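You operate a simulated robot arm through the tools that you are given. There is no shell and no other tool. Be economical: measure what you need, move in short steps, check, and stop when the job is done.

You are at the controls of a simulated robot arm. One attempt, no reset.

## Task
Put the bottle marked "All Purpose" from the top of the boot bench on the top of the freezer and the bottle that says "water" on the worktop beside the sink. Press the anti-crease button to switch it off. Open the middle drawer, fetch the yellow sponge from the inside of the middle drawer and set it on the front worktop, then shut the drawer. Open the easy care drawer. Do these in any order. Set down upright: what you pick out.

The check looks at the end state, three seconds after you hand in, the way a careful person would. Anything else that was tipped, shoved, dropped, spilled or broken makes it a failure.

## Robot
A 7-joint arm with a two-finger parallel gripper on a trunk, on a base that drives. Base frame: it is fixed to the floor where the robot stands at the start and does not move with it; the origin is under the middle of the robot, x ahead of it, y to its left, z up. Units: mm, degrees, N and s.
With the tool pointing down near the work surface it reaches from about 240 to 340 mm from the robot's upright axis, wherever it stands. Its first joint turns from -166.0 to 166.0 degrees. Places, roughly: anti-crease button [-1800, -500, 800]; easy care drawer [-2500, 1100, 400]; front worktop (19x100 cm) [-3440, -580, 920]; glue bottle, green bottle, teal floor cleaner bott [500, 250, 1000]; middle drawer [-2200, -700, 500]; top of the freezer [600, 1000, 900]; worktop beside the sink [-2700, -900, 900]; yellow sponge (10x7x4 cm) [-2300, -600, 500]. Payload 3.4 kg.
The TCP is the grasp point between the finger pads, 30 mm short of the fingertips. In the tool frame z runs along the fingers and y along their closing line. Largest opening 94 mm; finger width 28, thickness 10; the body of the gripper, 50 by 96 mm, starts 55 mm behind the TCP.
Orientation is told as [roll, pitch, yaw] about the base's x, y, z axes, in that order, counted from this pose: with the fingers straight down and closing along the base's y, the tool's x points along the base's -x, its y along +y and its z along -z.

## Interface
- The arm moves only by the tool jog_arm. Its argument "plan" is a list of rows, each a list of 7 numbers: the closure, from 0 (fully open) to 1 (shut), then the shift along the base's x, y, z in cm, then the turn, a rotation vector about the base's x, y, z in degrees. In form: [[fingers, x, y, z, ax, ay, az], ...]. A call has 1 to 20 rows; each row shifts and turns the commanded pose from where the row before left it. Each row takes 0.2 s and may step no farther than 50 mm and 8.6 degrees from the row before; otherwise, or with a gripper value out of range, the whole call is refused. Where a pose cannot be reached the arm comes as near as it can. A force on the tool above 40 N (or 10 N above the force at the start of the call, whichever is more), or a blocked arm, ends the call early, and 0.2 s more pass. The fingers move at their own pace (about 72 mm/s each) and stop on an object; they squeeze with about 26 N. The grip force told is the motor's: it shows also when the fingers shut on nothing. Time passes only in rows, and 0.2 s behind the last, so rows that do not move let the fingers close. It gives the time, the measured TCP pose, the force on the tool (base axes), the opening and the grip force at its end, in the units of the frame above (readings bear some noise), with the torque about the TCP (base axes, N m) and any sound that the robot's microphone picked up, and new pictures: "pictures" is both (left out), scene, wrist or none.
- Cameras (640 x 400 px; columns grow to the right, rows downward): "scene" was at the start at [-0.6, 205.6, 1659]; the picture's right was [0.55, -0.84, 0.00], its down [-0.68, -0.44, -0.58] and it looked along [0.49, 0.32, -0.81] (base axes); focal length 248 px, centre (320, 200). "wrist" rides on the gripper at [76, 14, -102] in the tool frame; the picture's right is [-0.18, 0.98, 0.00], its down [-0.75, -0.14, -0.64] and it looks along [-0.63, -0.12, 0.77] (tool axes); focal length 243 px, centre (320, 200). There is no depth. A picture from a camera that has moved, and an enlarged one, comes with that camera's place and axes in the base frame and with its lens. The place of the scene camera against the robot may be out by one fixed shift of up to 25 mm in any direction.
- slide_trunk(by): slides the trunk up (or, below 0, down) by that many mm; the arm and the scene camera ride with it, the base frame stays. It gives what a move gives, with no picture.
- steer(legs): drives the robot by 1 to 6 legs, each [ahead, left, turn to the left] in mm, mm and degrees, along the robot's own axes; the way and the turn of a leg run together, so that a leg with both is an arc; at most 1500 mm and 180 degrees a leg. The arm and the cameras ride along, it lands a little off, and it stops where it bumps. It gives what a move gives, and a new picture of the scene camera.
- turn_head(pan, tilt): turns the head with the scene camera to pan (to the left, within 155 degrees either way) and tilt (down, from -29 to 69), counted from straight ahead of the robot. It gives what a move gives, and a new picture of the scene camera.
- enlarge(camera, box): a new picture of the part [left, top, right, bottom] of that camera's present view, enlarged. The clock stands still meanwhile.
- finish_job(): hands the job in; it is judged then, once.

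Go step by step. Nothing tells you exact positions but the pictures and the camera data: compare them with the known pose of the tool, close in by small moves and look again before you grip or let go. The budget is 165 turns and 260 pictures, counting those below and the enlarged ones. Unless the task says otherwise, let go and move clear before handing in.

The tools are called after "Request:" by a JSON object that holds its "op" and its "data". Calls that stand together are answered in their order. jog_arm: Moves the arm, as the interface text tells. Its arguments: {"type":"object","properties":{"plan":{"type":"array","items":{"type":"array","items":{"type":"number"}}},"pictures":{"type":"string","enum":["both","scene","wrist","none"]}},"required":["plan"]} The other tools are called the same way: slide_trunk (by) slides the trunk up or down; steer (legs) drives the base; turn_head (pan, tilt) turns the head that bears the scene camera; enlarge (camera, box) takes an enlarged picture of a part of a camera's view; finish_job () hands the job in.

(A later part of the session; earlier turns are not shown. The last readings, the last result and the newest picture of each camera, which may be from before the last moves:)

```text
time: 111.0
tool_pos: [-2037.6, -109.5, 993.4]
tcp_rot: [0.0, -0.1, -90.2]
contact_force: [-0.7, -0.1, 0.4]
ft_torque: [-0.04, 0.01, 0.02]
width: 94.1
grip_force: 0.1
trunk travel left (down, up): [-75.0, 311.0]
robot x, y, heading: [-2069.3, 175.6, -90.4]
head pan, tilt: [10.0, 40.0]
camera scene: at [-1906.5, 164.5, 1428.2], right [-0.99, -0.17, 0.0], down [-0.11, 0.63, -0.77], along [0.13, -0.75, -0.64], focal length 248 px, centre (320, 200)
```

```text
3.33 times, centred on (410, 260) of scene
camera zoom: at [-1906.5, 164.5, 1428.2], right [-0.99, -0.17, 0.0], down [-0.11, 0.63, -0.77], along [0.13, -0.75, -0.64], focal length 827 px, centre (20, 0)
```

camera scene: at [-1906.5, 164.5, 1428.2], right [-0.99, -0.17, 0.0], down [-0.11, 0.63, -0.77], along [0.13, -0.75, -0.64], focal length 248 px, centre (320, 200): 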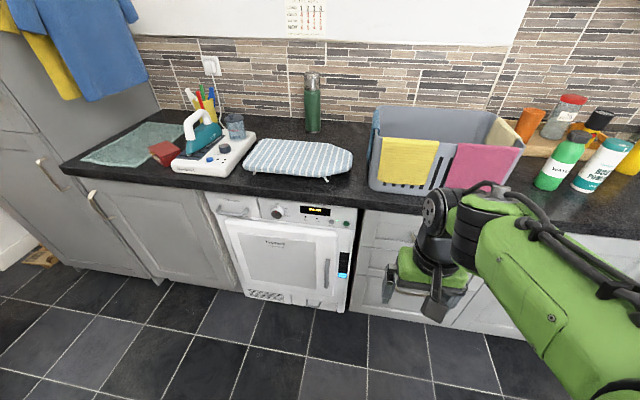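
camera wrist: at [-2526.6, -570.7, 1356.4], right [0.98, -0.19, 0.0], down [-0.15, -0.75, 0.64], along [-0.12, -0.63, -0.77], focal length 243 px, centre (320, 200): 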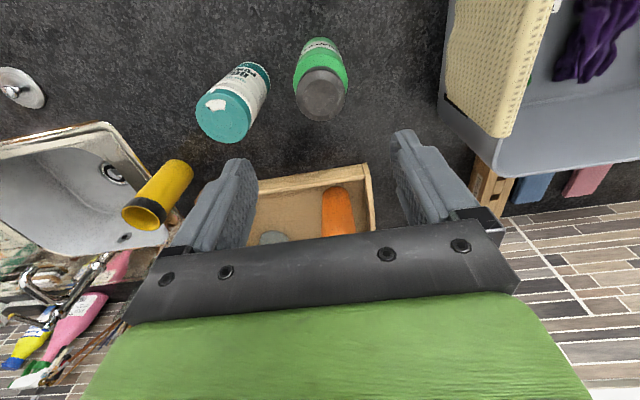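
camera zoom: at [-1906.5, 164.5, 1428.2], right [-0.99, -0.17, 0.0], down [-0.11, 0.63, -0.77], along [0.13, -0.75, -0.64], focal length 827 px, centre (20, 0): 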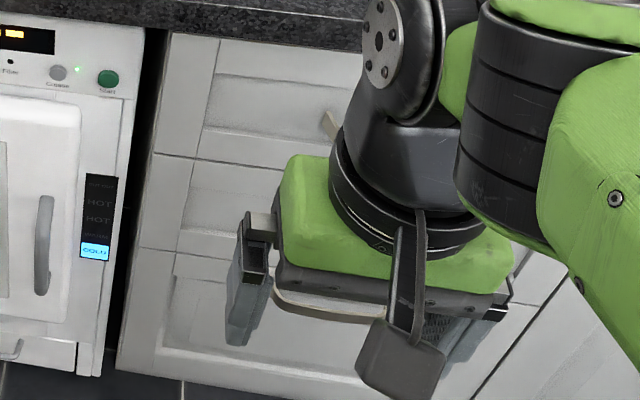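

The "Crease" button with its lit green LED is near (-1837, -490, 770) on the dryer panel, with Start 57 mm to its right. I drive so the arm lines up, lower the trunk fully and tilt the tool forward.

Request:
{"op": "steer", "data": {"legs": [[0, 200, 0]]}}

Request:
{"op": "slide_trunk", "data": {"by": -70}}

Request:
{"op": "jog_arm", "data": {"plan": [[1, 0, 0, 0, -8, 0, 0], [1, 0, 0, 0, -8, 0, 0], [1, 0, 0, 0, -8, 0, 0], [1, 0, 0, 0, -8, 0, 0], [1, 0, 0, 0, -8, 0, 0], [1, 0, 0, 0, 0, 0, 0]]}}

```text
time: 112.6
tool_pos: [-1836.6, -111.0, 994.1]
tcp_rot: [0.0, -0.1, -90.1]
contact_force: [1.0, 0.2, -0.8]
ft_torque: [0.0, 0.02, 0.02]
width: 94.2
grip_force: 0.1
trunk travel left (down, up): [-75.0, 311.0]
robot x, y, heading: [-1870.2, 172.9, -89.8]
head pan, tilt: [10.0, 40.0]
camera scene: at [-1704.6, 164.4, 1428.1], right [-0.98, -0.17, 0.0], down [-0.11, 0.63, -0.77], along [0.13, -0.75, -0.64], focal length 248 px, centre (320, 200)
```

scene: 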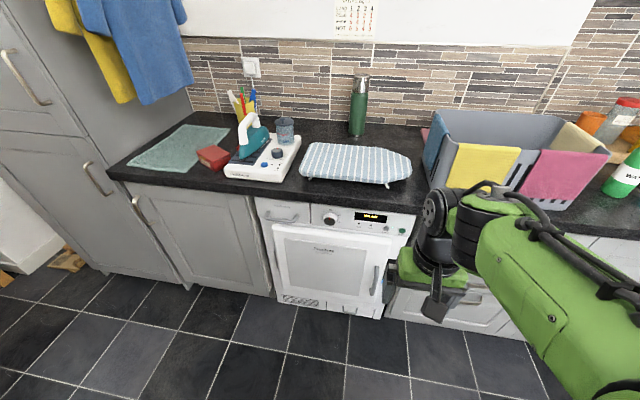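

```text
time: 113.7
tool_pos: [-1837.9, -110.9, 924.6]
tcp_rot: [0.0, -0.1, -90.2]
contact_force: [0.7, -0.2, 0.8]
ft_torque: [0.02, 0.0, 0.03]
width: 93.9
grip_force: 0.1
trunk travel left (down, up): [-5.0, 381.0]
robot x, y, heading: [-1868.7, 175.0, -90.2]
head pan, tilt: [10.0, 40.0]
```

```text
time: 115.0
tool_pos: [-1836.5, -112.0, 925.3]
tcp_rot: [0.1, -40.0, -90.1]
contact_force: [-0.9, -0.3, 0.9]
ft_torque: [-0.01, -0.01, 0.0]
width: 0.0
grip_force: 25.9
trunk travel left (down, up): [-5.0, 381.0]
robot x, y, heading: [-1870.2, 177.0, -90.0]
head pan, tilt: [10.0, 40.0]
camera scene: at [-1706.0, 164.5, 1359.0], right [-0.98, -0.17, 0.0], down [-0.11, 0.63, -0.77], along [0.13, -0.75, -0.64], focal length 248 px, centre (320, 200)
camera wrist: at [-1823.1, 14.2, 955.1], right [0.98, -0.14, 0.12], down [-0.14, -0.16, 0.98], along [-0.12, -0.98, -0.18], focal length 243 px, centre (320, 200)
```

scene: 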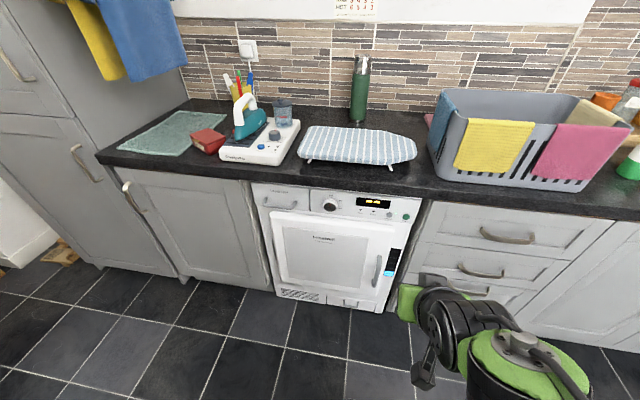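
wrist: 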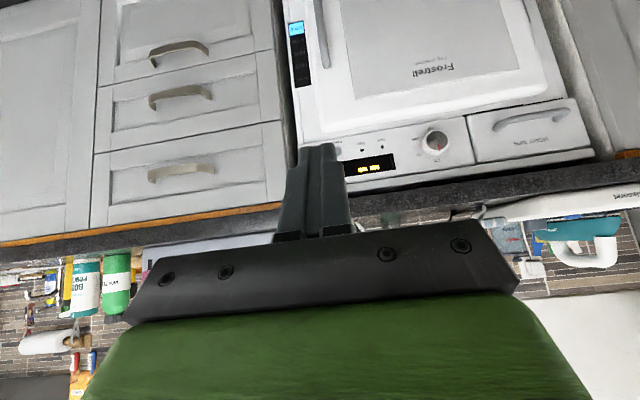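

Request:
{"op": "enlarge", "data": {"camera": "scene", "box": [340, 180, 440, 240]}}

Request:
{"op": "jog_arm", "data": {"plan": [[1, -2, 0, -4, -4, 0, 0], [1, -3, 0, -4, -4, 0, 0], [1, -3, 0, 0, 0, 0, 0]], "pictures": "wrist"}}

```text
6.40 times, centred on (390, 210) of scene
camera zoom: at [-1706.0, 164.5, 1359.0], right [-0.98, -0.17, 0.0], down [-0.11, 0.63, -0.77], along [0.13, -0.75, -0.64], focal length 1588 px, centre (-128, 136)
```

zoom: 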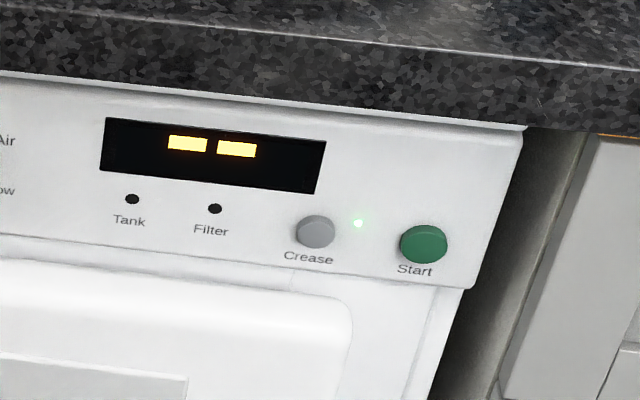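

```text
time: 115.8
tool_pos: [-1918.4, -174.7, 910.4]
tcp_rot: [0.0, -48.1, -90.1]
contact_force: [0.6, -0.3, -0.1]
ft_torque: [-0.01, 0.0, -0.01]
width: 0.0
grip_force: 26.2
out of reach, approached as far as the arm can: row 1, 2
trunk travel left (down, up): [-5.0, 381.0]
robot x, y, heading: [-1872.5, 176.4, -90.3]
head pan, tilt: [10.0, 40.0]
camera wrist: at [-1903.3, -46.8, 923.1], right [0.98, -0.12, 0.14], down [-0.14, -0.02, 0.99], along [-0.12, -0.99, -0.04], focal length 243 px, centre (320, 200)
```

wrist: 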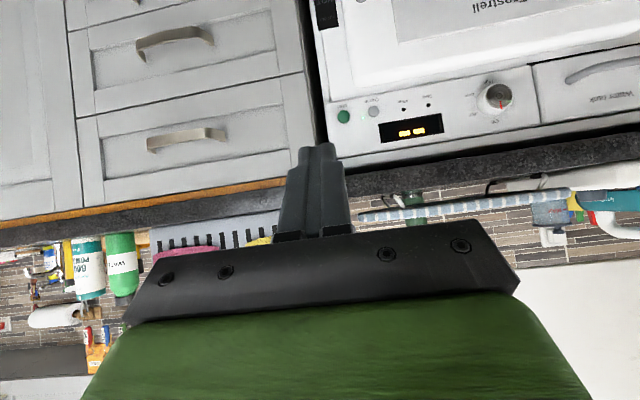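

Both cameras agree: the Crease button is at about (-1837.5, -502, 756). I drive 170 forward, and bring the closed fingertips in front of it.

Request:
{"op": "steer", "data": {"legs": [[170, 0, 0]]}}

Request:
{"op": "jog_arm", "data": {"plan": [[1, 3, 0, -3, 0, 0, 0], [1, 3, -2, -4, 0, 0, 0], [1, 2, -2, -4, 0, 0, 0], [1, 0, -2, -3, 0, 0, 0], [1, 0, 0, 0, 0, 0, 0]]}}

```text
time: 117.3
tool_pos: [-1915.9, -347.0, 911.0]
tcp_rot: [0.1, -48.0, -90.1]
contact_force: [0.6, -0.1, 0.1]
ft_torque: [-0.01, -0.01, 0.0]
width: 0.2
grip_force: 25.3
trunk travel left (down, up): [-5.0, 381.0]
robot x, y, heading: [-1865.3, 3.5, -90.0]
head pan, tilt: [10.0, 40.0]
camera scene: at [-1705.8, -8.1, 1359.0], right [-0.98, -0.17, 0.0], down [-0.11, 0.63, -0.77], along [0.13, -0.75, -0.64], focal length 248 px, centre (320, 200)
```

scene: 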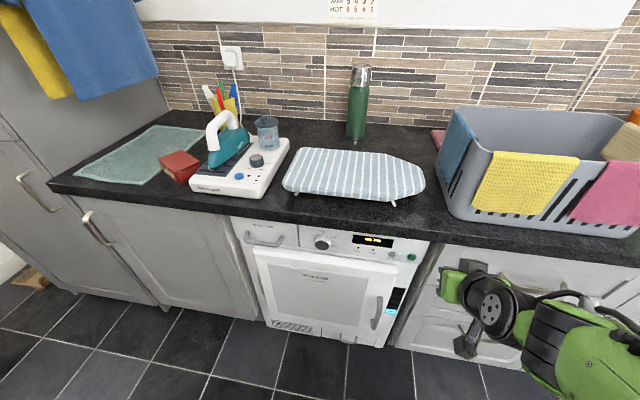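

```text
refused: row 2 steps farther than a row can; nothing moved
```

Request:
{"op": "jog_arm", "data": {"plan": [[1, 3, 0, -3, 0, 0, 0], [1, 3, -1, -3, 0, 0, 0], [1, 1.8, -2, -4, 0, 0, 0], [1, 0, -2, -4, 0, 0, 0], [1, 0, -1, 0, 0, 0, 0], [1, 0, 0, 0, 0, 0, 0]]}}

```text
time: 118.7
tool_pos: [-1838.6, -429.2, 786.8]
tcp_rot: [0.2, -48.0, -90.1]
contact_force: [0.1, 0.0, -1.5]
ft_torque: [0.03, 0.01, -0.01]
width: 0.0
grip_force: 25.7
out of reach, approached as far as the arm can: row 1, 2
trunk travel left (down, up): [-5.0, 381.0]
robot x, y, heading: [-1868.9, 1.1, -90.1]
head pan, tilt: [10.0, 40.0]
camera scene: at [-1705.8, -7.3, 1359.0], right [-0.98, -0.17, 0.0], down [-0.11, 0.63, -0.77], along [0.13, -0.75, -0.64], focal length 248 px, centre (320, 200)
camera wrist: at [-1824.6, -300.9, 798.5], right [0.98, -0.12, 0.14], down [-0.14, -0.03, 0.99], along [-0.12, -0.99, -0.04], focal length 243 px, centre (320, 200)
```

scene: 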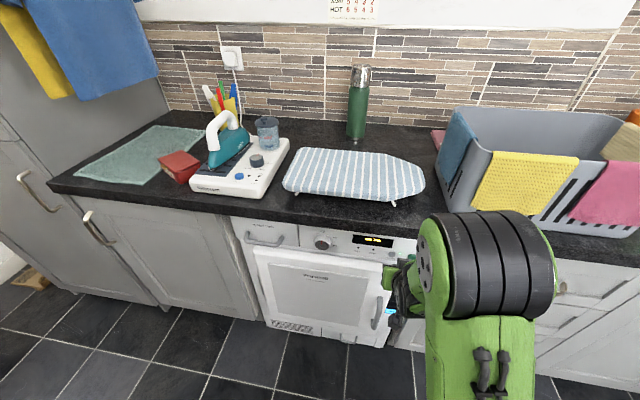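
wrist: 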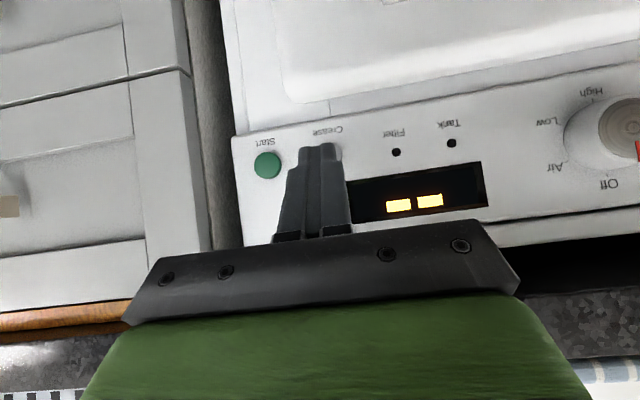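

Fingertips are in line with the Crease button. I lower 21 mm and move forward to just short of it.

Request:
{"op": "jog_arm", "data": {"plan": [[1, 0.1, 0, -2.1, 0, 0, 0], [1, 0, -2, 0, 0, 0, 0], [1, 0, -1.0, 0, 0, 0, 0], [1, 0, 0, 0, 0, 0, 0]], "pictures": "wrist"}}

Request:
{"op": "enlarge", "data": {"camera": "wrist", "box": [230, 90, 430, 215]}}

```text
time: 119.7
tool_pos: [-1838.5, -460.5, 764.6]
tcp_rot: [0.1, -48.1, -90.1]
contact_force: [-0.1, 0.1, -0.3]
ft_torque: [-0.01, -0.03, -0.02]
width: 0.0
grip_force: 26.0
trunk travel left (down, up): [-5.0, 381.0]
robot x, y, heading: [-1869.1, 3.9, -90.2]
head pan, tilt: [10.0, 40.0]
camera wrist: at [-1824.4, -331.5, 777.3], right [0.98, -0.12, 0.14], down [-0.14, -0.03, 0.99], along [-0.12, -0.99, -0.04], focal length 243 px, centre (320, 200)
```

wrist: 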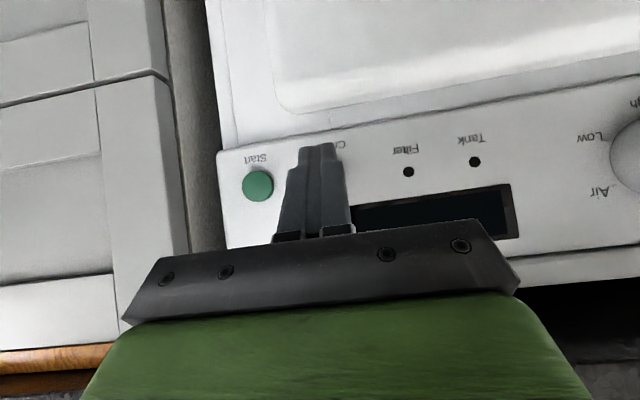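

```text
3.20 times, centred on (330, 152) of wrist
camera zoom: at [-1824.4, -331.5, 777.3], right [0.98, -0.12, 0.14], down [-0.14, -0.03, 0.99], along [-0.12, -0.99, -0.04], focal length 776 px, centre (288, 352)
```

zoom: 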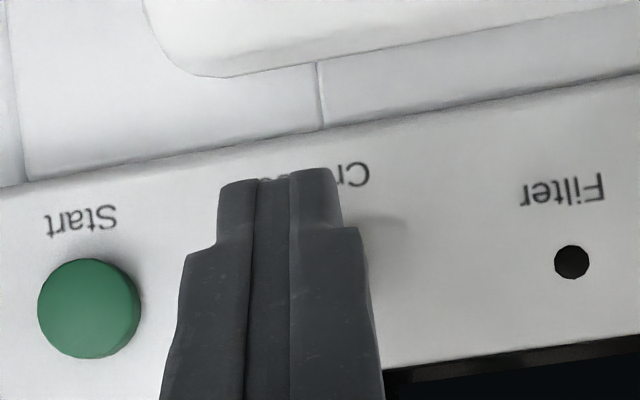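

Lined up at the right height. I push forward in small steps, watching force.

Request:
{"op": "jog_arm", "data": {"plan": [[1, 0, -0.4, 0, 0, 0, 0], [1, 0, -0.3, 0, 0, 0, 0], [1, 0, -0.3, 0, 0, 0, 0], [1, 0, 0, 0, 0, 0, 0]], "pictures": "wrist"}}

```text
time: 120.7
tool_pos: [-1838.5, -467.6, 765.2]
tcp_rot: [0.1, -48.1, -90.0]
contact_force: [0.4, -0.5, 0.3]
ft_torque: [0.01, -0.01, 0.01]
width: 0.0
grip_force: 26.2
trunk travel left (down, up): [-5.0, 381.0]
robot x, y, heading: [-1869.5, 1.4, -90.0]
head pan, tilt: [10.0, 40.0]
camera wrist: at [-1824.8, -340.9, 777.3], right [0.98, -0.12, 0.14], down [-0.14, -0.03, 0.99], along [-0.12, -0.99, -0.04], focal length 243 px, centre (320, 200)
```

wrist: 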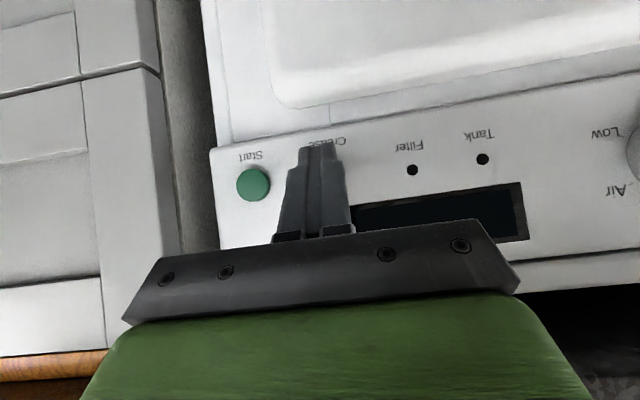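

Request:
{"op": "jog_arm", "data": {"plan": [[1, 0, -0.3, 0, 0, 0, 0], [1, 0, -0.3, 0, 0, 0, 0], [1, 0, 0, 0, 0, 0, 0]], "pictures": "none"}}

Request:
{"op": "enlarge", "data": {"camera": "scene", "box": [330, 210, 430, 300]}}

```text
time: 121.5
tool_pos: [-1838.7, -475.8, 765.2]
tcp_rot: [0.1, -48.0, -89.9]
contact_force: [0.2, -1.1, -0.4]
ft_torque: [0.04, 0.01, 0.0]
width: 0.0
grip_force: 25.5
trunk travel left (down, up): [-5.0, 381.0]
robot x, y, heading: [-1872.5, 3.8, -89.9]
head pan, tilt: [10.0, 40.0]
```

```text
4.44 times, centred on (380, 255) of scene
camera zoom: at [-1705.8, -7.4, 1359.0], right [-0.98, -0.17, 0.0], down [-0.11, 0.63, -0.77], along [0.13, -0.75, -0.64], focal length 1103 px, centre (53, -44)
```

zoom: 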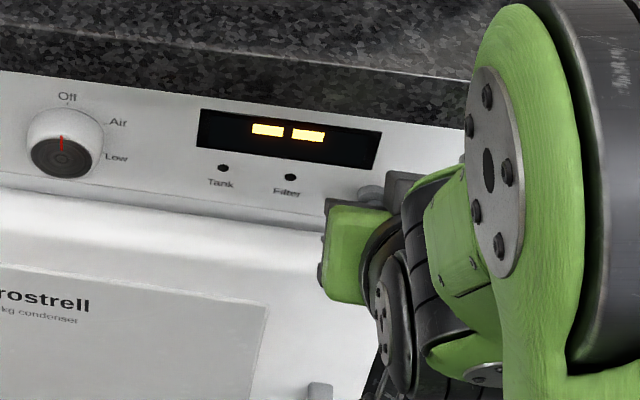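

Request:
{"op": "enlarge", "data": {"camera": "scene", "box": [390, 235, 440, 270]}}

Request:
{"op": "enlarge", "data": {"camera": "wrist", "box": [230, 90, 430, 215]}}

```text
11.43 times, centred on (415, 252) of scene
camera zoom: at [-1705.8, -7.4, 1359.0], right [-0.98, -0.17, 0.0], down [-0.11, 0.63, -0.77], along [0.13, -0.75, -0.64], focal length 2836 px, centre (-766, -400)
```

zoom: 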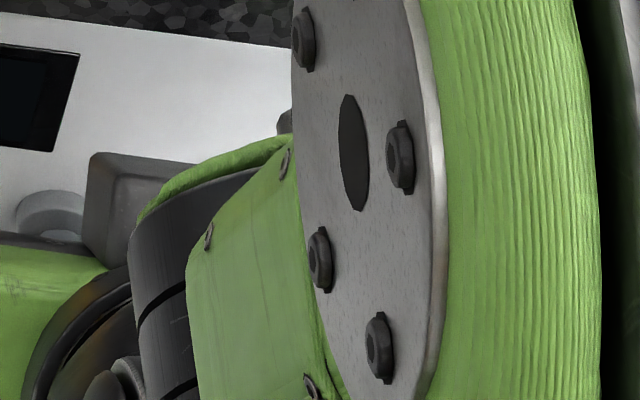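

```text
3.20 times, centred on (330, 152) of wrist
camera zoom: at [-1825.0, -346.9, 777.5], right [0.98, -0.12, 0.14], down [-0.14, -0.03, 0.99], along [-0.12, -0.99, -0.04], focal length 776 px, centre (288, 352)
```

zoom: 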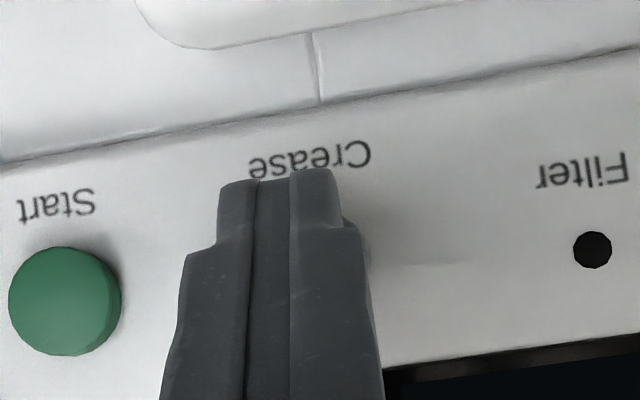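

The fingers sit ~7 mm toward Start from the button centre; I shift +x 6 mm and continue pushing.

Request:
{"op": "jog_arm", "data": {"plan": [[1, 0.6, 0.2, 0, 0, 0, 0], [1, 0, -0.3, 0, 0, 0, 0], [1, 0, -0.3, 0, 0, 0, 0], [1, 0, 0, 0, 0, 0, 0]], "pictures": "none"}}

Request:
{"op": "jog_arm", "data": {"plan": [[1, 0, -0.3, 0, 0, 0, 0], [1, 0, 0, 0, 0, 0, 0]], "pictures": "none"}}

Request:
{"op": "enlarge", "data": {"camera": "scene", "box": [380, 230, 430, 270]}}

```text
time: 122.5
tool_pos: [-1831.7, -479.1, 765.0]
tcp_rot: [0.1, -47.9, -90.1]
contact_force: [-0.3, 3.3, -1.4]
ft_torque: [0.04, -0.01, 0.03]
width: 0.0
grip_force: 25.8
trunk travel left (down, up): [-5.0, 381.0]
robot x, y, heading: [-1872.7, 6.5, -89.9]
head pan, tilt: [10.0, 40.0]
heard: click
```

```text
time: 123.1
tool_pos: [-1833.3, -479.2, 764.6]
tcp_rot: [0.1, -48.0, -90.0]
contact_force: [-1.2, 9.7, 0.7]
ft_torque: [0.11, -0.02, 0.0]
width: 0.0
grip_force: 25.9
trunk travel left (down, up): [-5.0, 381.0]
robot x, y, heading: [-1869.9, 1.4, -89.8]
head pan, tilt: [10.0, 40.0]
```

```text
10.00 times, centred on (405, 250) of scene
camera zoom: at [-1705.9, -6.0, 1359.0], right [-0.98, -0.17, 0.0], down [-0.11, 0.63, -0.77], along [0.13, -0.75, -0.64], focal length 2481 px, centre (-530, -300)
```

zoom: 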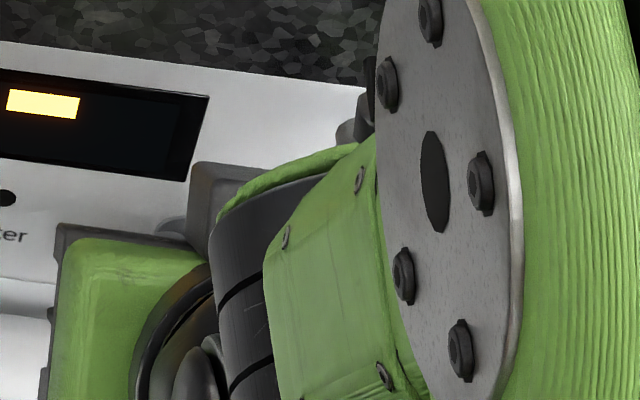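

A click was heard. I back off and check the LED.

Request:
{"op": "jog_arm", "data": {"plan": [[1, 0, 1, 0, 0, 0, 0], [1, 0, 3, 0, 0, 0, 0], [1, 0, 4, 1, 0, 0, 0], [1, -3, 3, 1, 0, 0, 0], [1, -4, 2, 1, 0, 0, 0], [1, -4, 0, 1, 0, 0, 0]], "pictures": "scene"}}

Request:
{"op": "enlarge", "data": {"camera": "scene", "box": [340, 215, 440, 280]}}

```text
time: 124.5
tool_pos: [-1940.6, -398.6, 823.4]
tcp_rot: [0.1, -48.0, -89.9]
contact_force: [1.2, 0.1, -0.5]
ft_torque: [0.01, 0.04, -0.04]
width: 0.0
grip_force: 25.8
out of reach, approached as far as the arm can: row 3, 4, 5
trunk travel left (down, up): [-5.0, 381.0]
robot x, y, heading: [-1870.2, -0.1, -89.7]
head pan, tilt: [10.0, 40.0]
camera scene: at [-1705.9, -7.1, 1359.0], right [-0.98, -0.17, 0.0], down [-0.11, 0.63, -0.77], along [0.13, -0.75, -0.64], focal length 248 px, centre (320, 200)
```

scene: 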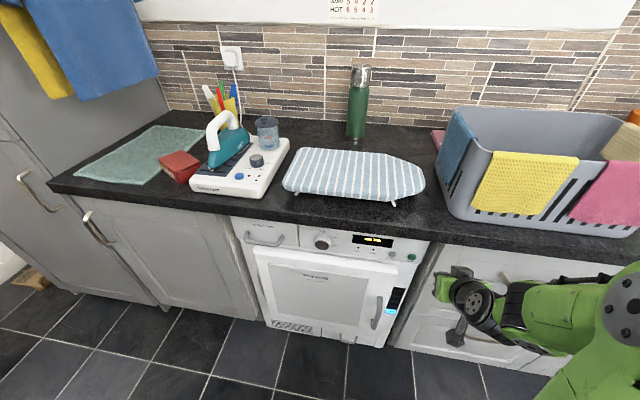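

```text
6.15 times, centred on (390, 248) of scene
camera zoom: at [-1705.9, -7.1, 1359.0], right [-0.98, -0.17, 0.0], down [-0.11, 0.63, -0.77], along [0.13, -0.75, -0.64], focal length 1527 px, centre (-111, -92)
```

zoom: 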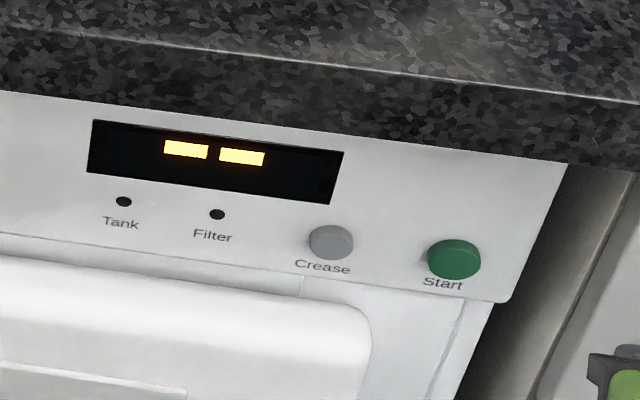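

The anti-crease LED is off. Next the middle drawer: I back off, drive right, and rotate the gripper 90° about its axis so it can grip the horizontal handle.

Request:
{"op": "steer", "data": {"legs": [[-170, 0, 0], [0, -310, 0]]}}

Request:
{"op": "jog_arm", "data": {"plan": [[0, 0, 0, 0, 0, -6.09, -5.49], [0, 0, 0, 0, 0, -6.09, -5.49], [0, 0, 0, 0, 0, -6.09, -5.49], [0, 0, 0, 0, 0, -6.09, -5.49], [0, 0, 0, 0, 0, -6.09, -5.49], [0, 0, 0, 0, 0, -6.09, -5.49], [0, 0, 0, 0, 0, -6.09, -5.49], [0, 0, 0, 0, 0, -6.09, -5.49], [0, 0, 0, 0, 0, -6.09, -5.49], [0, 0, 0, 0, 0, -6.09, -5.49], [0, 0, 0, 0, 0, -6.09, -5.49], [0, 0, 0, 0, 0, 0, 0]]}}

```text
time: 127.7
tool_pos: [-2249.0, -230.8, 822.9]
tcp_rot: [0.3, -48.0, -89.9]
contact_force: [-0.4, 0.4, 0.9]
ft_torque: [-0.01, 0.0, -0.01]
width: 0.1
grip_force: 26.4
trunk travel left (down, up): [-5.0, 381.0]
robot x, y, heading: [-2180.2, 172.0, -89.8]
head pan, tilt: [10.0, 40.0]
camera scene: at [-2013.1, 160.6, 1359.0], right [-0.98, -0.18, 0.0], down [-0.11, 0.63, -0.77], along [0.14, -0.75, -0.64], focal length 248 px, centre (320, 200)
```

scene: 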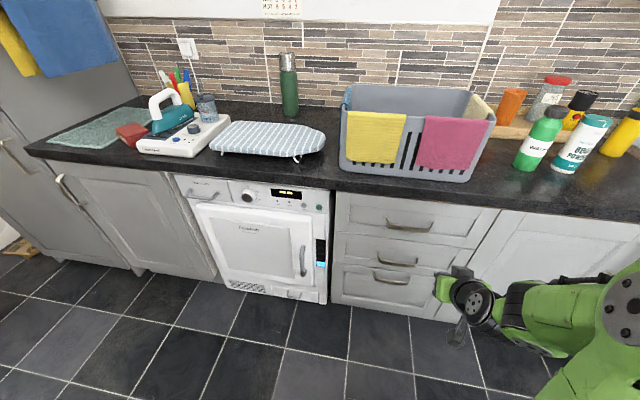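

```text
time: 130.2
tool_pos: [-2248.4, -231.4, 823.4]
tcp_rot: [48.2, 0.1, 179.8]
contact_force: [0.1, -0.8, -0.6]
ft_torque: [-0.01, -0.02, -0.02]
width: 93.9
grip_force: 0.1
trunk travel left (down, up): [-5.0, 381.0]
robot x, y, heading: [-2179.0, 171.4, -89.8]
head pan, tilt: [10.0, 40.0]
camera scene: at [-2012.6, 160.6, 1359.0], right [-0.98, -0.18, 0.0], down [-0.11, 0.63, -0.77], along [0.14, -0.75, -0.64], focal length 248 px, centre (320, 200)
camera wrist: at [-2172.5, -164.3, 902.5], right [-0.19, -0.65, 0.73], down [-0.75, 0.58, 0.32], along [-0.63, -0.49, -0.6], focal length 243 px, centre (320, 200)
```

scene: 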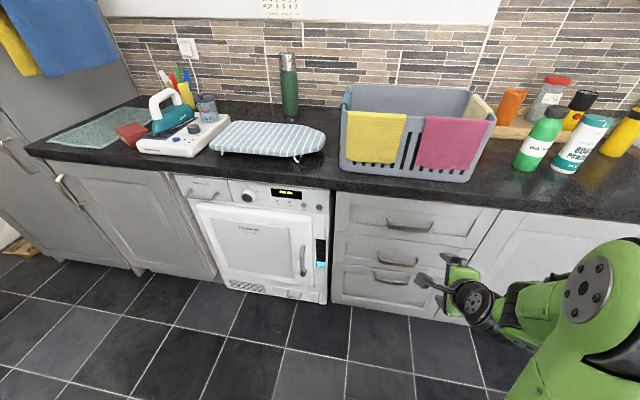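
wrist: 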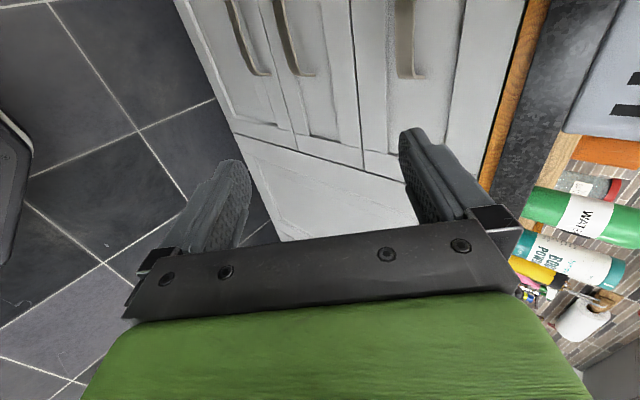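

Request:
{"op": "enlarge", "data": {"camera": "scene", "box": [320, 180, 480, 320]}}

```text
2.86 times, centred on (400, 250) of scene
camera zoom: at [-2012.6, 160.6, 1359.0], right [-0.98, -0.18, 0.0], down [-0.11, 0.63, -0.77], along [0.14, -0.75, -0.64], focal length 709 px, centre (91, 57)
```

zoom: 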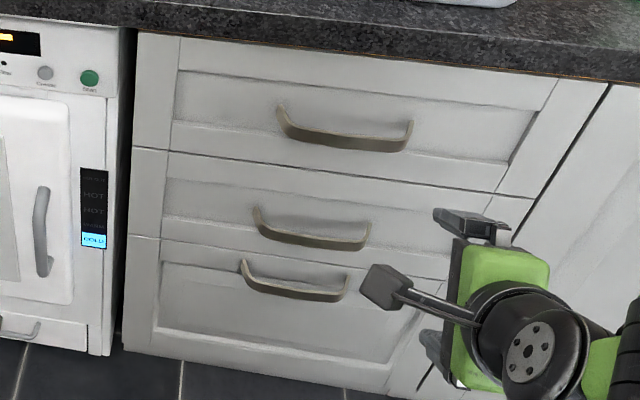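

The middle handle's bar is around (-2199, -475, 554). I drive ahead 110 and bring the open gripper in front of it, along its tilted axis.

Request:
{"op": "steer", "data": {"legs": [[110, 0, 0]]}}

Request:
{"op": "jog_arm", "data": {"plan": [[0, 1.5, 0, -4, 0, 0, 0], [0, 1.5, 0, -4, 0, 0, 0], [0, 1.5, 0, -4, 0, 0, 0], [0, 0, -1, -4, 0, 0, 0], [0, 0, -1, -4, 0, 0, 0], [0, 0, -2, 0, 0, 0, 0], [0, 0, 0, 0, 0, 0, 0]]}}

```text
time: 131.4
tool_pos: [-2246.7, -341.4, 823.6]
tcp_rot: [48.2, 0.0, 179.9]
contact_force: [0.1, 0.3, -0.7]
ft_torque: [0.03, -0.02, 0.03]
width: 94.0
grip_force: 0.1
trunk travel left (down, up): [-5.0, 381.0]
robot x, y, heading: [-2177.4, 59.9, -90.0]
head pan, tilt: [10.0, 40.0]
camera scene: at [-2012.4, 50.0, 1359.0], right [-0.98, -0.18, 0.0], down [-0.11, 0.63, -0.77], along [0.13, -0.75, -0.64], focal length 248 px, centre (320, 200)
```

scene: 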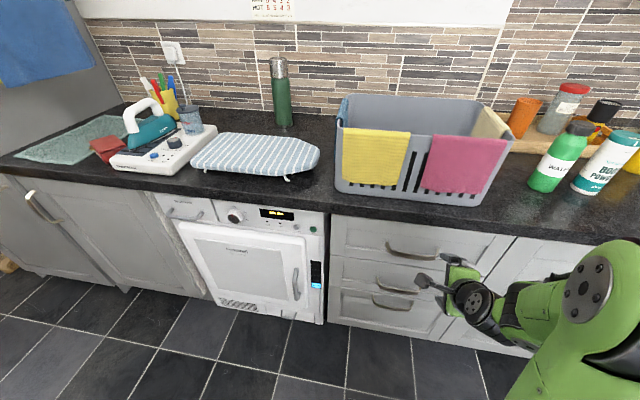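

```text
time: 133.0
tool_pos: [-2211.5, -391.8, 641.1]
tcp_rot: [48.2, 0.0, 179.7]
contact_force: [0.2, -0.1, -0.5]
ft_torque: [-0.01, 0.01, -0.02]
width: 93.8
grip_force: 0.0
out of reach, approached as far as the arm can: row 1, 2
trunk travel left (down, up): [-5.0, 381.0]
robot x, y, heading: [-2174.1, 58.8, -89.9]
head pan, tilt: [10.0, 40.0]
camera scene: at [-2012.2, 50.9, 1359.0], right [-0.98, -0.18, 0.0], down [-0.11, 0.63, -0.77], along [0.13, -0.75, -0.64], focal length 248 px, centre (320, 200)
camera wrist: at [-2135.2, -325.1, 720.1], right [-0.19, -0.65, 0.73], down [-0.75, 0.58, 0.32], along [-0.63, -0.49, -0.6], focal length 243 px, centre (320, 200)
```

scene: 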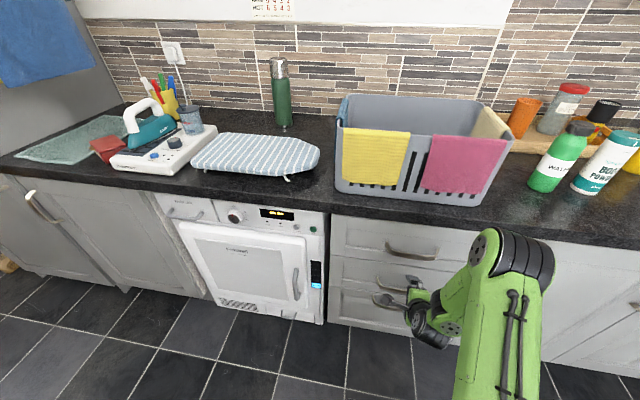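
wrist: 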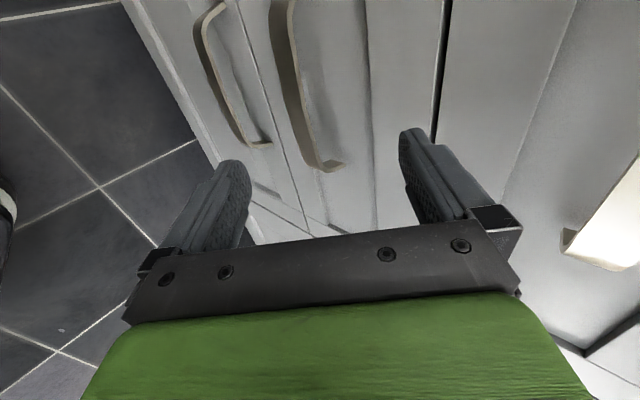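

I see the middle handle between the fingers' line. I narrow the opening and approach closer along the axis.

Request:
{"op": "jog_arm", "data": {"plan": [[0.55, 1.0, -2.4, -2.6, 0, 0, 0], [0.55, 0, -2.4, -2.6, 0, 0, 0], [0.55, 0, 0, 0, 0, 0, 0]], "pictures": "wrist"}}

Request:
{"op": "enlarge", "data": {"camera": "wrist", "box": [180, 40, 440, 240]}}

```text
time: 133.8
tool_pos: [-2201.7, -440.9, 589.3]
tcp_rot: [48.0, 0.0, 179.8]
contact_force: [-0.5, 0.5, -0.4]
ft_torque: [0.0, 0.03, -0.01]
width: 42.3
grip_force: 0.2
trunk travel left (down, up): [-5.0, 381.0]
robot x, y, heading: [-2176.1, 61.7, -89.9]
head pan, tilt: [10.0, 40.0]
camera wrist: at [-2125.9, -372.9, 668.7], right [-0.19, -0.66, 0.73], down [-0.75, 0.58, 0.32], along [-0.63, -0.49, -0.6], focal length 243 px, centre (320, 200)
```

wrist: 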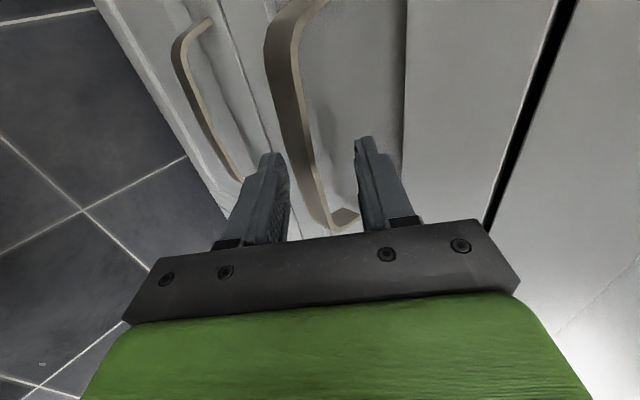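

```text
2.00 times, centred on (310, 140) of wrist
camera zoom: at [-2125.9, -372.9, 668.7], right [-0.19, -0.66, 0.73], down [-0.75, 0.58, 0.32], along [-0.63, -0.49, -0.6], focal length 485 px, centre (340, 320)
```

zoom: 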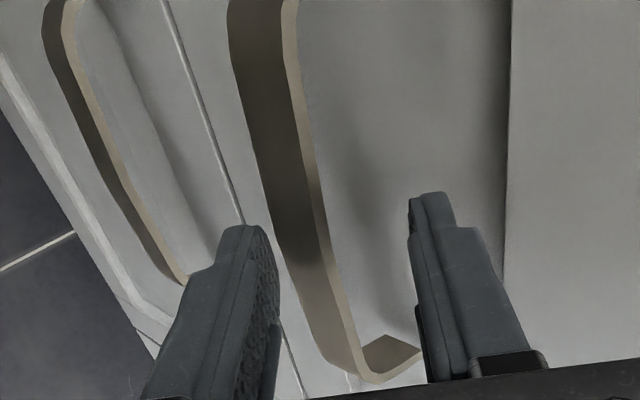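

The bar centre is near (y -468, z 541). I align to it, narrow to ~32 mm and advance 28 mm.

Request:
{"op": "jog_arm", "data": {"plan": [[0.66, 0, 1.0, -1.45, 0, 0, 0], [0.66, 0, 0, 0, 0, 0, 0], [0.66, 0, -1.0, -0.9, 0, 0, 0], [0.66, 0, 0, 0, 0, 0, 0]], "pictures": "wrist"}}

Request:
{"op": "enlarge", "data": {"camera": "wrist", "box": [180, 40, 440, 240]}}

```text
time: 134.8
tool_pos: [-2201.3, -440.8, 565.7]
tcp_rot: [48.2, 0.0, 179.8]
contact_force: [1.2, -0.7, 2.7]
ft_torque: [-0.02, 0.0, 0.02]
width: 33.0
grip_force: 1.3
trunk travel left (down, up): [-5.0, 381.0]
robot x, y, heading: [-2179.5, 59.7, -89.9]
head pan, tilt: [10.0, 40.0]
camera wrist: at [-2125.6, -372.8, 645.5], right [-0.19, -0.65, 0.73], down [-0.75, 0.58, 0.32], along [-0.63, -0.49, -0.6], focal length 243 px, centre (320, 200)
```

wrist: 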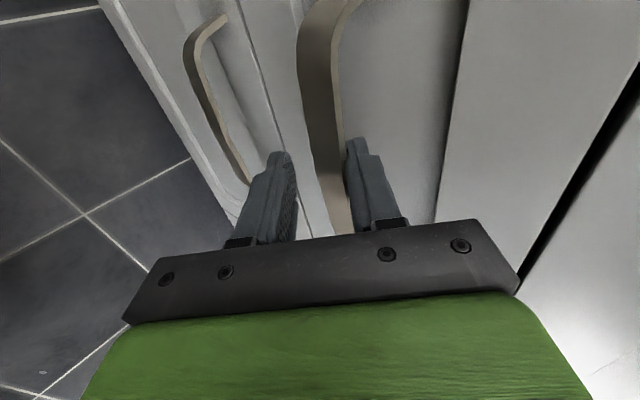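

```text
2.00 times, centred on (310, 140) of wrist
camera zoom: at [-2125.6, -372.8, 645.5], right [-0.19, -0.65, 0.73], down [-0.75, 0.58, 0.32], along [-0.63, -0.49, -0.6], focal length 485 px, centre (340, 320)
```

zoom: 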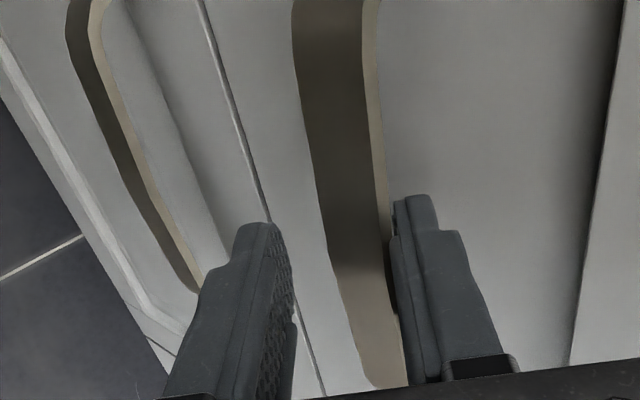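

The bar runs close along the upper finger; I shift 5 mm that way and advance the rest.

Request:
{"op": "jog_arm", "data": {"plan": [[0.66, 0, -0.3, 0.35, 0, 0, 0], [0.66, 0, -0.6, -0.55, 0, 0, 0], [0.66, 0, -0.5, -0.45, 0, 0, 0], [0.66, 0, 0, 0, 0, 0, 0]], "pictures": "wrist"}}

Request:
{"op": "enlarge", "data": {"camera": "wrist", "box": [180, 40, 440, 240]}}

```text
time: 135.7
tool_pos: [-2201.5, -450.0, 562.9]
tcp_rot: [48.4, 0.1, 179.8]
contact_force: [0.6, 24.1, 24.7]
ft_torque: [-0.97, -0.05, 0.03]
width: 32.5
grip_force: 0.1
trunk travel left (down, up): [-5.0, 381.0]
robot x, y, heading: [-2176.9, 62.5, -89.7]
head pan, tilt: [10.0, 40.0]
stopped in row 4: the force on the tool passed its limit at 42 N (the readings are from after the stop); the commanded pose is now the measured one
camera wrist: at [-2125.7, -382.0, 641.6], right [-0.19, -0.65, 0.73], down [-0.75, 0.58, 0.32], along [-0.63, -0.49, -0.6], focal length 243 px, centre (320, 200)
```

wrist: 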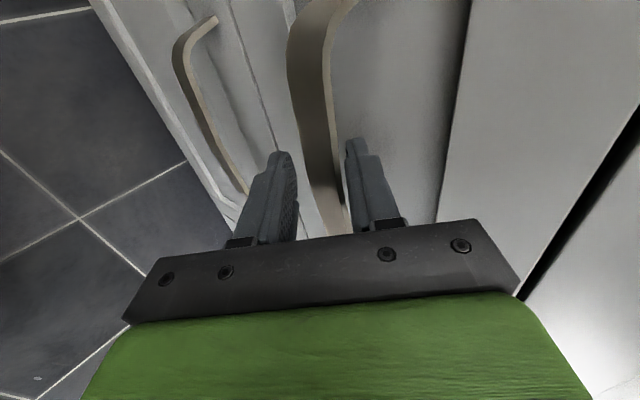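

```text
2.00 times, centred on (310, 140) of wrist
camera zoom: at [-2125.7, -382.0, 641.6], right [-0.19, -0.65, 0.73], down [-0.75, 0.58, 0.32], along [-0.63, -0.49, -0.6], focal length 485 px, centre (340, 320)
```

zoom: 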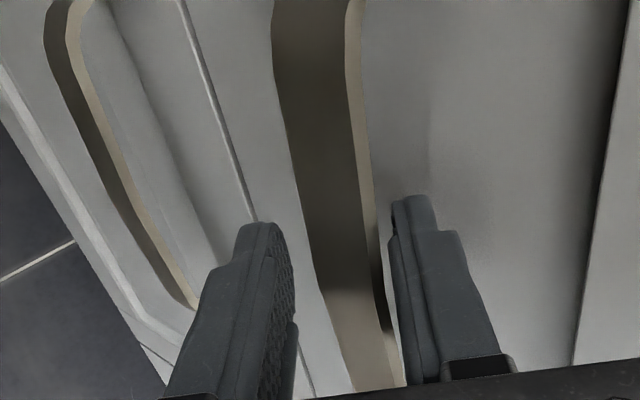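

The upper fingertip reached the drawer panel, with the bar now between the fingers. I ease back 2 mm and close on it.

Request:
{"op": "jog_arm", "data": {"plan": [[0.66, 0, 0.2, 0.1, 0, 0, 0], [0.85, 0, 0, 0, 0, 0, 0], [1, 0, 0, 0, 0, 0, 0], [1, 0, 0, 0, 0, 0, 0]], "pictures": "wrist"}}

Request:
{"op": "enlarge", "data": {"camera": "wrist", "box": [180, 40, 440, 240]}}

```text
time: 136.7
tool_pos: [-2202.5, -451.1, 566.4]
tcp_rot: [48.8, 0.0, 179.7]
contact_force: [-1.5, -3.7, 40.3]
ft_torque: [0.48, -0.13, 0.58]
width: 22.3
grip_force: 45.1
trunk travel left (down, up): [-5.0, 381.0]
robot x, y, heading: [-2178.4, 58.2, -89.9]
head pan, tilt: [10.0, 40.0]
camera wrist: at [-2125.7, -383.5, 643.6], right [-0.19, -0.65, 0.74], down [-0.75, 0.58, 0.32], along [-0.63, -0.5, -0.59], focal length 243 px, centre (320, 200)
```

wrist: 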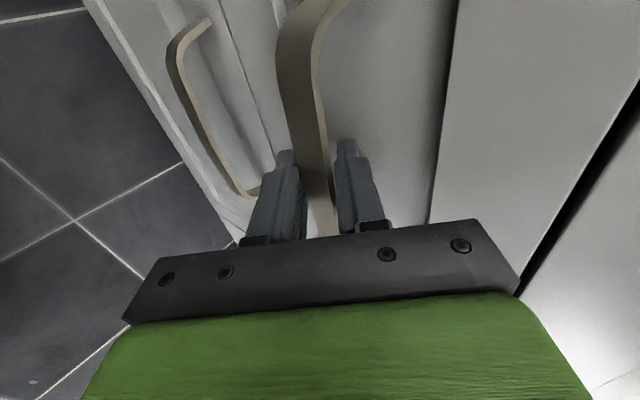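

```text
2.00 times, centred on (310, 140) of wrist
camera zoom: at [-2125.7, -383.5, 643.6], right [-0.19, -0.65, 0.74], down [-0.75, 0.58, 0.32], along [-0.63, -0.5, -0.59], focal length 485 px, centre (340, 320)
```

zoom: 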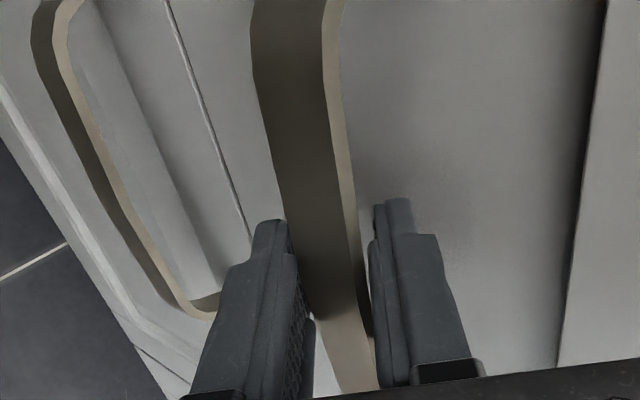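

The handle strap is gripped (22 mm). I relieve the vertical load and pull by driving backward.

Request:
{"op": "jog_arm", "data": {"plan": [[1, 0, 0.1, 0.3, 0, 0, 0], [1, 0, 0, 0, 0, 0, 0]], "pictures": "none"}}

Request:
{"op": "steer", "data": {"legs": [[-100, 0, 0]]}}

```text
time: 137.3
tool_pos: [-2201.3, -449.0, 565.0]
tcp_rot: [48.4, 0.0, 179.7]
contact_force: [0.3, -7.1, 28.4]
ft_torque: [0.55, 0.17, 0.23]
width: 22.0
grip_force: 45.0
trunk travel left (down, up): [-5.0, 381.0]
robot x, y, heading: [-2177.9, 60.8, -89.7]
head pan, tilt: [10.0, 40.0]
```

```text
time: 138.4
tool_pos: [-2201.1, -347.8, 565.6]
tcp_rot: [48.3, 0.0, 179.6]
contact_force: [3.1, 1.7, 31.8]
ft_torque: [0.62, 0.48, 0.22]
width: 21.8
grip_force: 45.1
trunk travel left (down, up): [-5.0, 381.0]
robot x, y, heading: [-2176.4, 160.5, -89.7]
head pan, tilt: [10.0, 40.0]
camera scene: at [-2012.0, 154.2, 1359.0], right [-0.98, -0.17, 0.0], down [-0.11, 0.63, -0.77], along [0.13, -0.76, -0.64], focal length 248 px, centre (320, 200)
```

scene: 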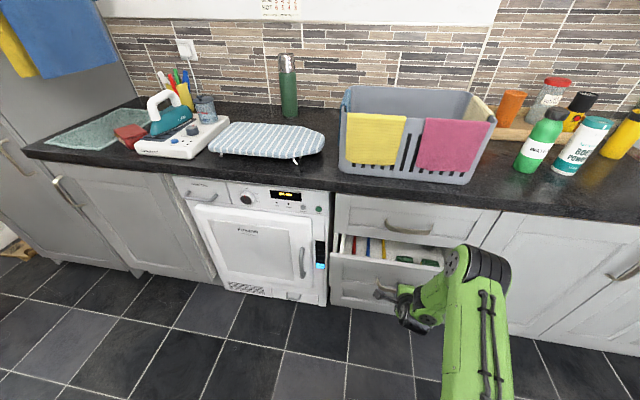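

The middle drawer is opening. I pull further until the sponge is accessible.

Request:
{"op": "steer", "data": {"legs": [[-150, 0, 0]]}}

Request:
{"op": "enlarge", "data": {"camera": "scene", "box": [310, 200, 490, 320]}}

```text
time: 139.8
tool_pos: [-2201.0, -200.7, 566.0]
tcp_rot: [48.4, 0.0, 179.7]
contact_force: [2.8, 2.5, 24.4]
ft_torque: [0.57, 0.35, 0.13]
width: 21.7
grip_force: 45.1
trunk travel left (down, up): [-5.0, 381.0]
robot x, y, heading: [-2178.3, 316.5, -90.2]
head pan, tilt: [10.0, 40.0]
camera scene: at [-2012.4, 303.7, 1359.0], right [-0.98, -0.18, 0.0], down [-0.11, 0.63, -0.77], along [0.13, -0.76, -0.64], focal length 248 px, centre (320, 200)
```

scene: 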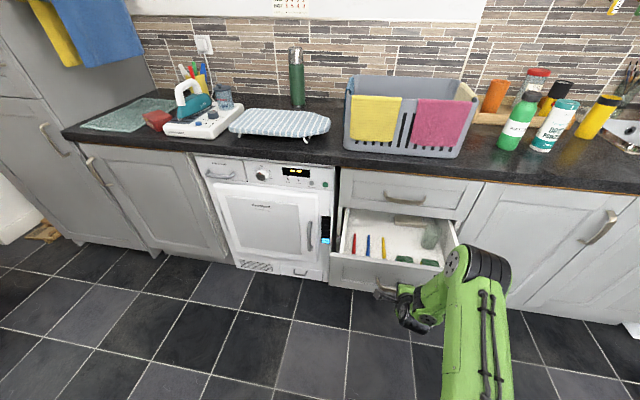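

```text
3.33 times, centred on (400, 260) of scene
camera zoom: at [-2012.4, 303.7, 1359.0], right [-0.98, -0.18, 0.0], down [-0.11, 0.63, -0.77], along [0.13, -0.76, -0.64], focal length 827 px, centre (53, 0)
```

zoom: 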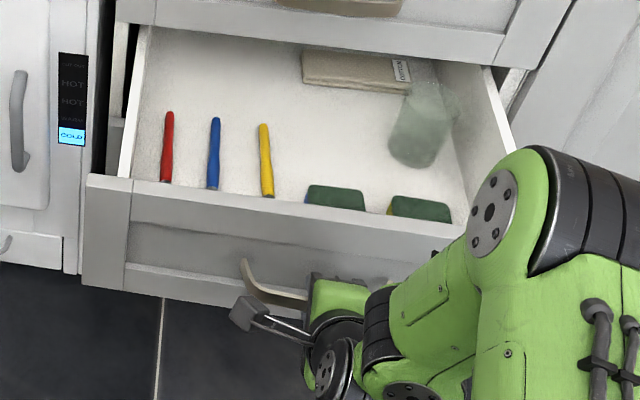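

Two sponges with green tops lie near the drawer's front. I release the handle and retract along the tool axis.

Request:
{"op": "jog_arm", "data": {"plan": [[0.66, 0, 0, 0, 0, 0, 0], [0.66, 0, 0, 0, 0, 0, 0], [0.66, 0, 0.75, 0.67, 0, 0, 0], [0.66, 0, 1.5, 1.3, 0, 0, 0], [0.66, 0, 2.2, 2, 0, 0, 0], [0.66, 0, 2.2, 3, 0, 0, 0], [0.5, 0, 0, 4.5, 0, 0, 0], [0, 0, 0, 4.5, 0, 0, 0], [0, 0, 0, 4.5, 0, 0, 0], [0, 0, 0, 4.5, 0, 0, 0]]}}

```text
time: 142.0
tool_pos: [-2201.4, -133.2, 815.5]
tcp_rot: [48.3, 0.0, 179.6]
contact_force: [-0.2, -0.9, 0.9]
ft_torque: [0.01, 0.01, 0.03]
width: 93.9
grip_force: 0.0
trunk travel left (down, up): [-5.0, 381.0]
robot x, y, heading: [-2174.3, 309.6, -90.1]
head pan, tilt: [10.0, 40.0]
camera scene: at [-2012.7, 301.7, 1359.0], right [-0.98, -0.18, 0.0], down [-0.11, 0.63, -0.77], along [0.13, -0.75, -0.64], focal length 248 px, centre (320, 200)
camera wrist: at [-2125.7, -66.4, 894.7], right [-0.19, -0.65, 0.73], down [-0.75, 0.58, 0.32], along [-0.63, -0.49, -0.6], focal length 243 px, centre (320, 200)
```

scene: 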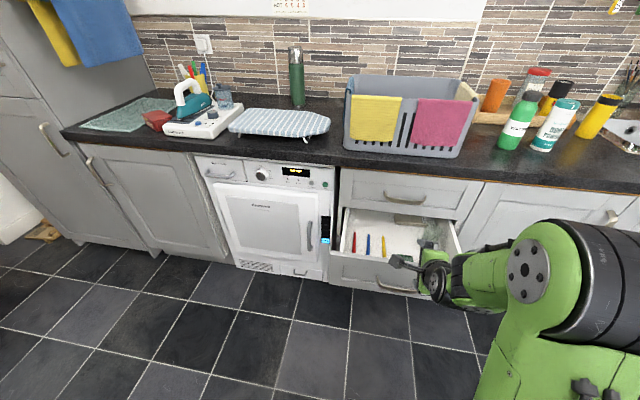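
wrist: 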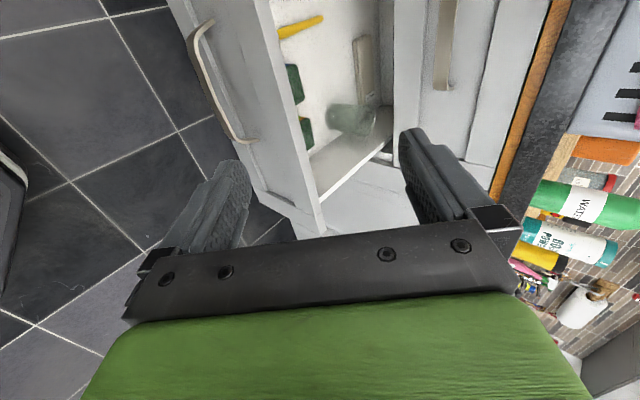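

I turn the tool straight down (fingers closing front-to-back) and move above the sponges.

Request:
{"op": "jog_arm", "data": {"plan": [[0, 0, 0, 1, 8, 0, 0], [0, 0, 0, 1, 8, 0, 0], [0, 0, 0, 1, 8, 0, 0], [0, 0, -1, 0, 8, 0, 0], [0, 0, -1, 0, 8, 0, 0], [0, 0, -1, 0, 8, 0, 0], [0, 0, 0, 0, 0, 0, 0]], "pictures": "none"}}

Request:
{"op": "steer", "data": {"legs": [[90, 0, 0]]}}

Request:
{"op": "jog_arm", "data": {"plan": [[0, 0, -1, 0, 0, 0, 0], [0, 0, 0, 0, 0, 0, 0]], "pictures": "wrist"}}

```text
time: 143.6
tool_pos: [-2201.8, -164.1, 844.2]
tcp_rot: [0.2, -0.1, 179.7]
contact_force: [-0.6, 0.3, -0.1]
ft_torque: [0.0, 0.01, -0.03]
width: 94.0
grip_force: 0.0
trunk travel left (down, up): [-5.0, 381.0]
robot x, y, heading: [-2177.5, 309.4, -89.8]
head pan, tilt: [10.0, 40.0]
```

```text
time: 144.7
tool_pos: [-2201.3, -254.0, 844.2]
tcp_rot: [0.2, -0.1, 179.7]
contact_force: [0.7, -0.1, 0.2]
ft_torque: [0.0, 0.01, 0.02]
width: 94.0
grip_force: 0.1
trunk travel left (down, up): [-5.0, 381.0]
robot x, y, heading: [-2175.6, 218.8, -90.1]
head pan, tilt: [10.0, 40.0]
camera scene: at [-2012.7, 210.7, 1358.9], right [-0.98, -0.17, 0.0], down [-0.11, 0.63, -0.77], along [0.13, -0.75, -0.64], focal length 248 px, centre (320, 200)
```

scene: 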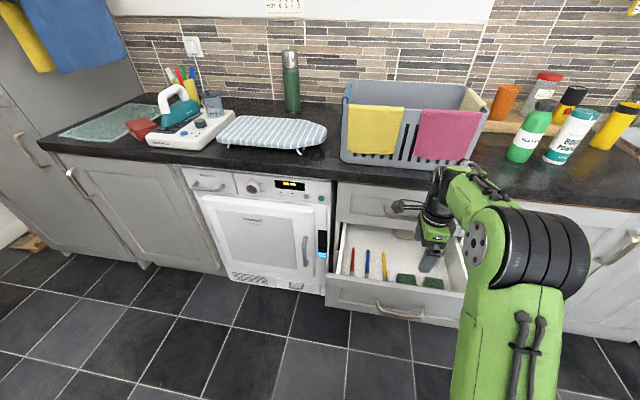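

```text
time: 145.3
tool_pos: [-2202.5, -262.9, 842.4]
tcp_rot: [0.3, -0.1, 179.7]
contact_force: [-0.2, -0.3, 0.0]
ft_torque: [0.0, -0.01, 0.02]
width: 94.0
grip_force: 0.0
trunk travel left (down, up): [-5.0, 381.0]
robot x, y, heading: [-2178.9, 220.8, -90.1]
head pan, tilt: [10.0, 40.0]
camera wrist: at [-2125.8, -276.2, 946.6], right [-0.19, -0.98, 0.01], down [-0.75, 0.15, 0.64], along [-0.63, 0.12, -0.77], focal length 243 px, centre (320, 200)
```

wrist: 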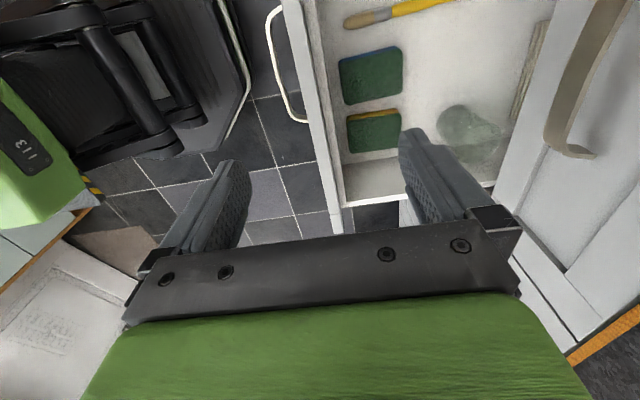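

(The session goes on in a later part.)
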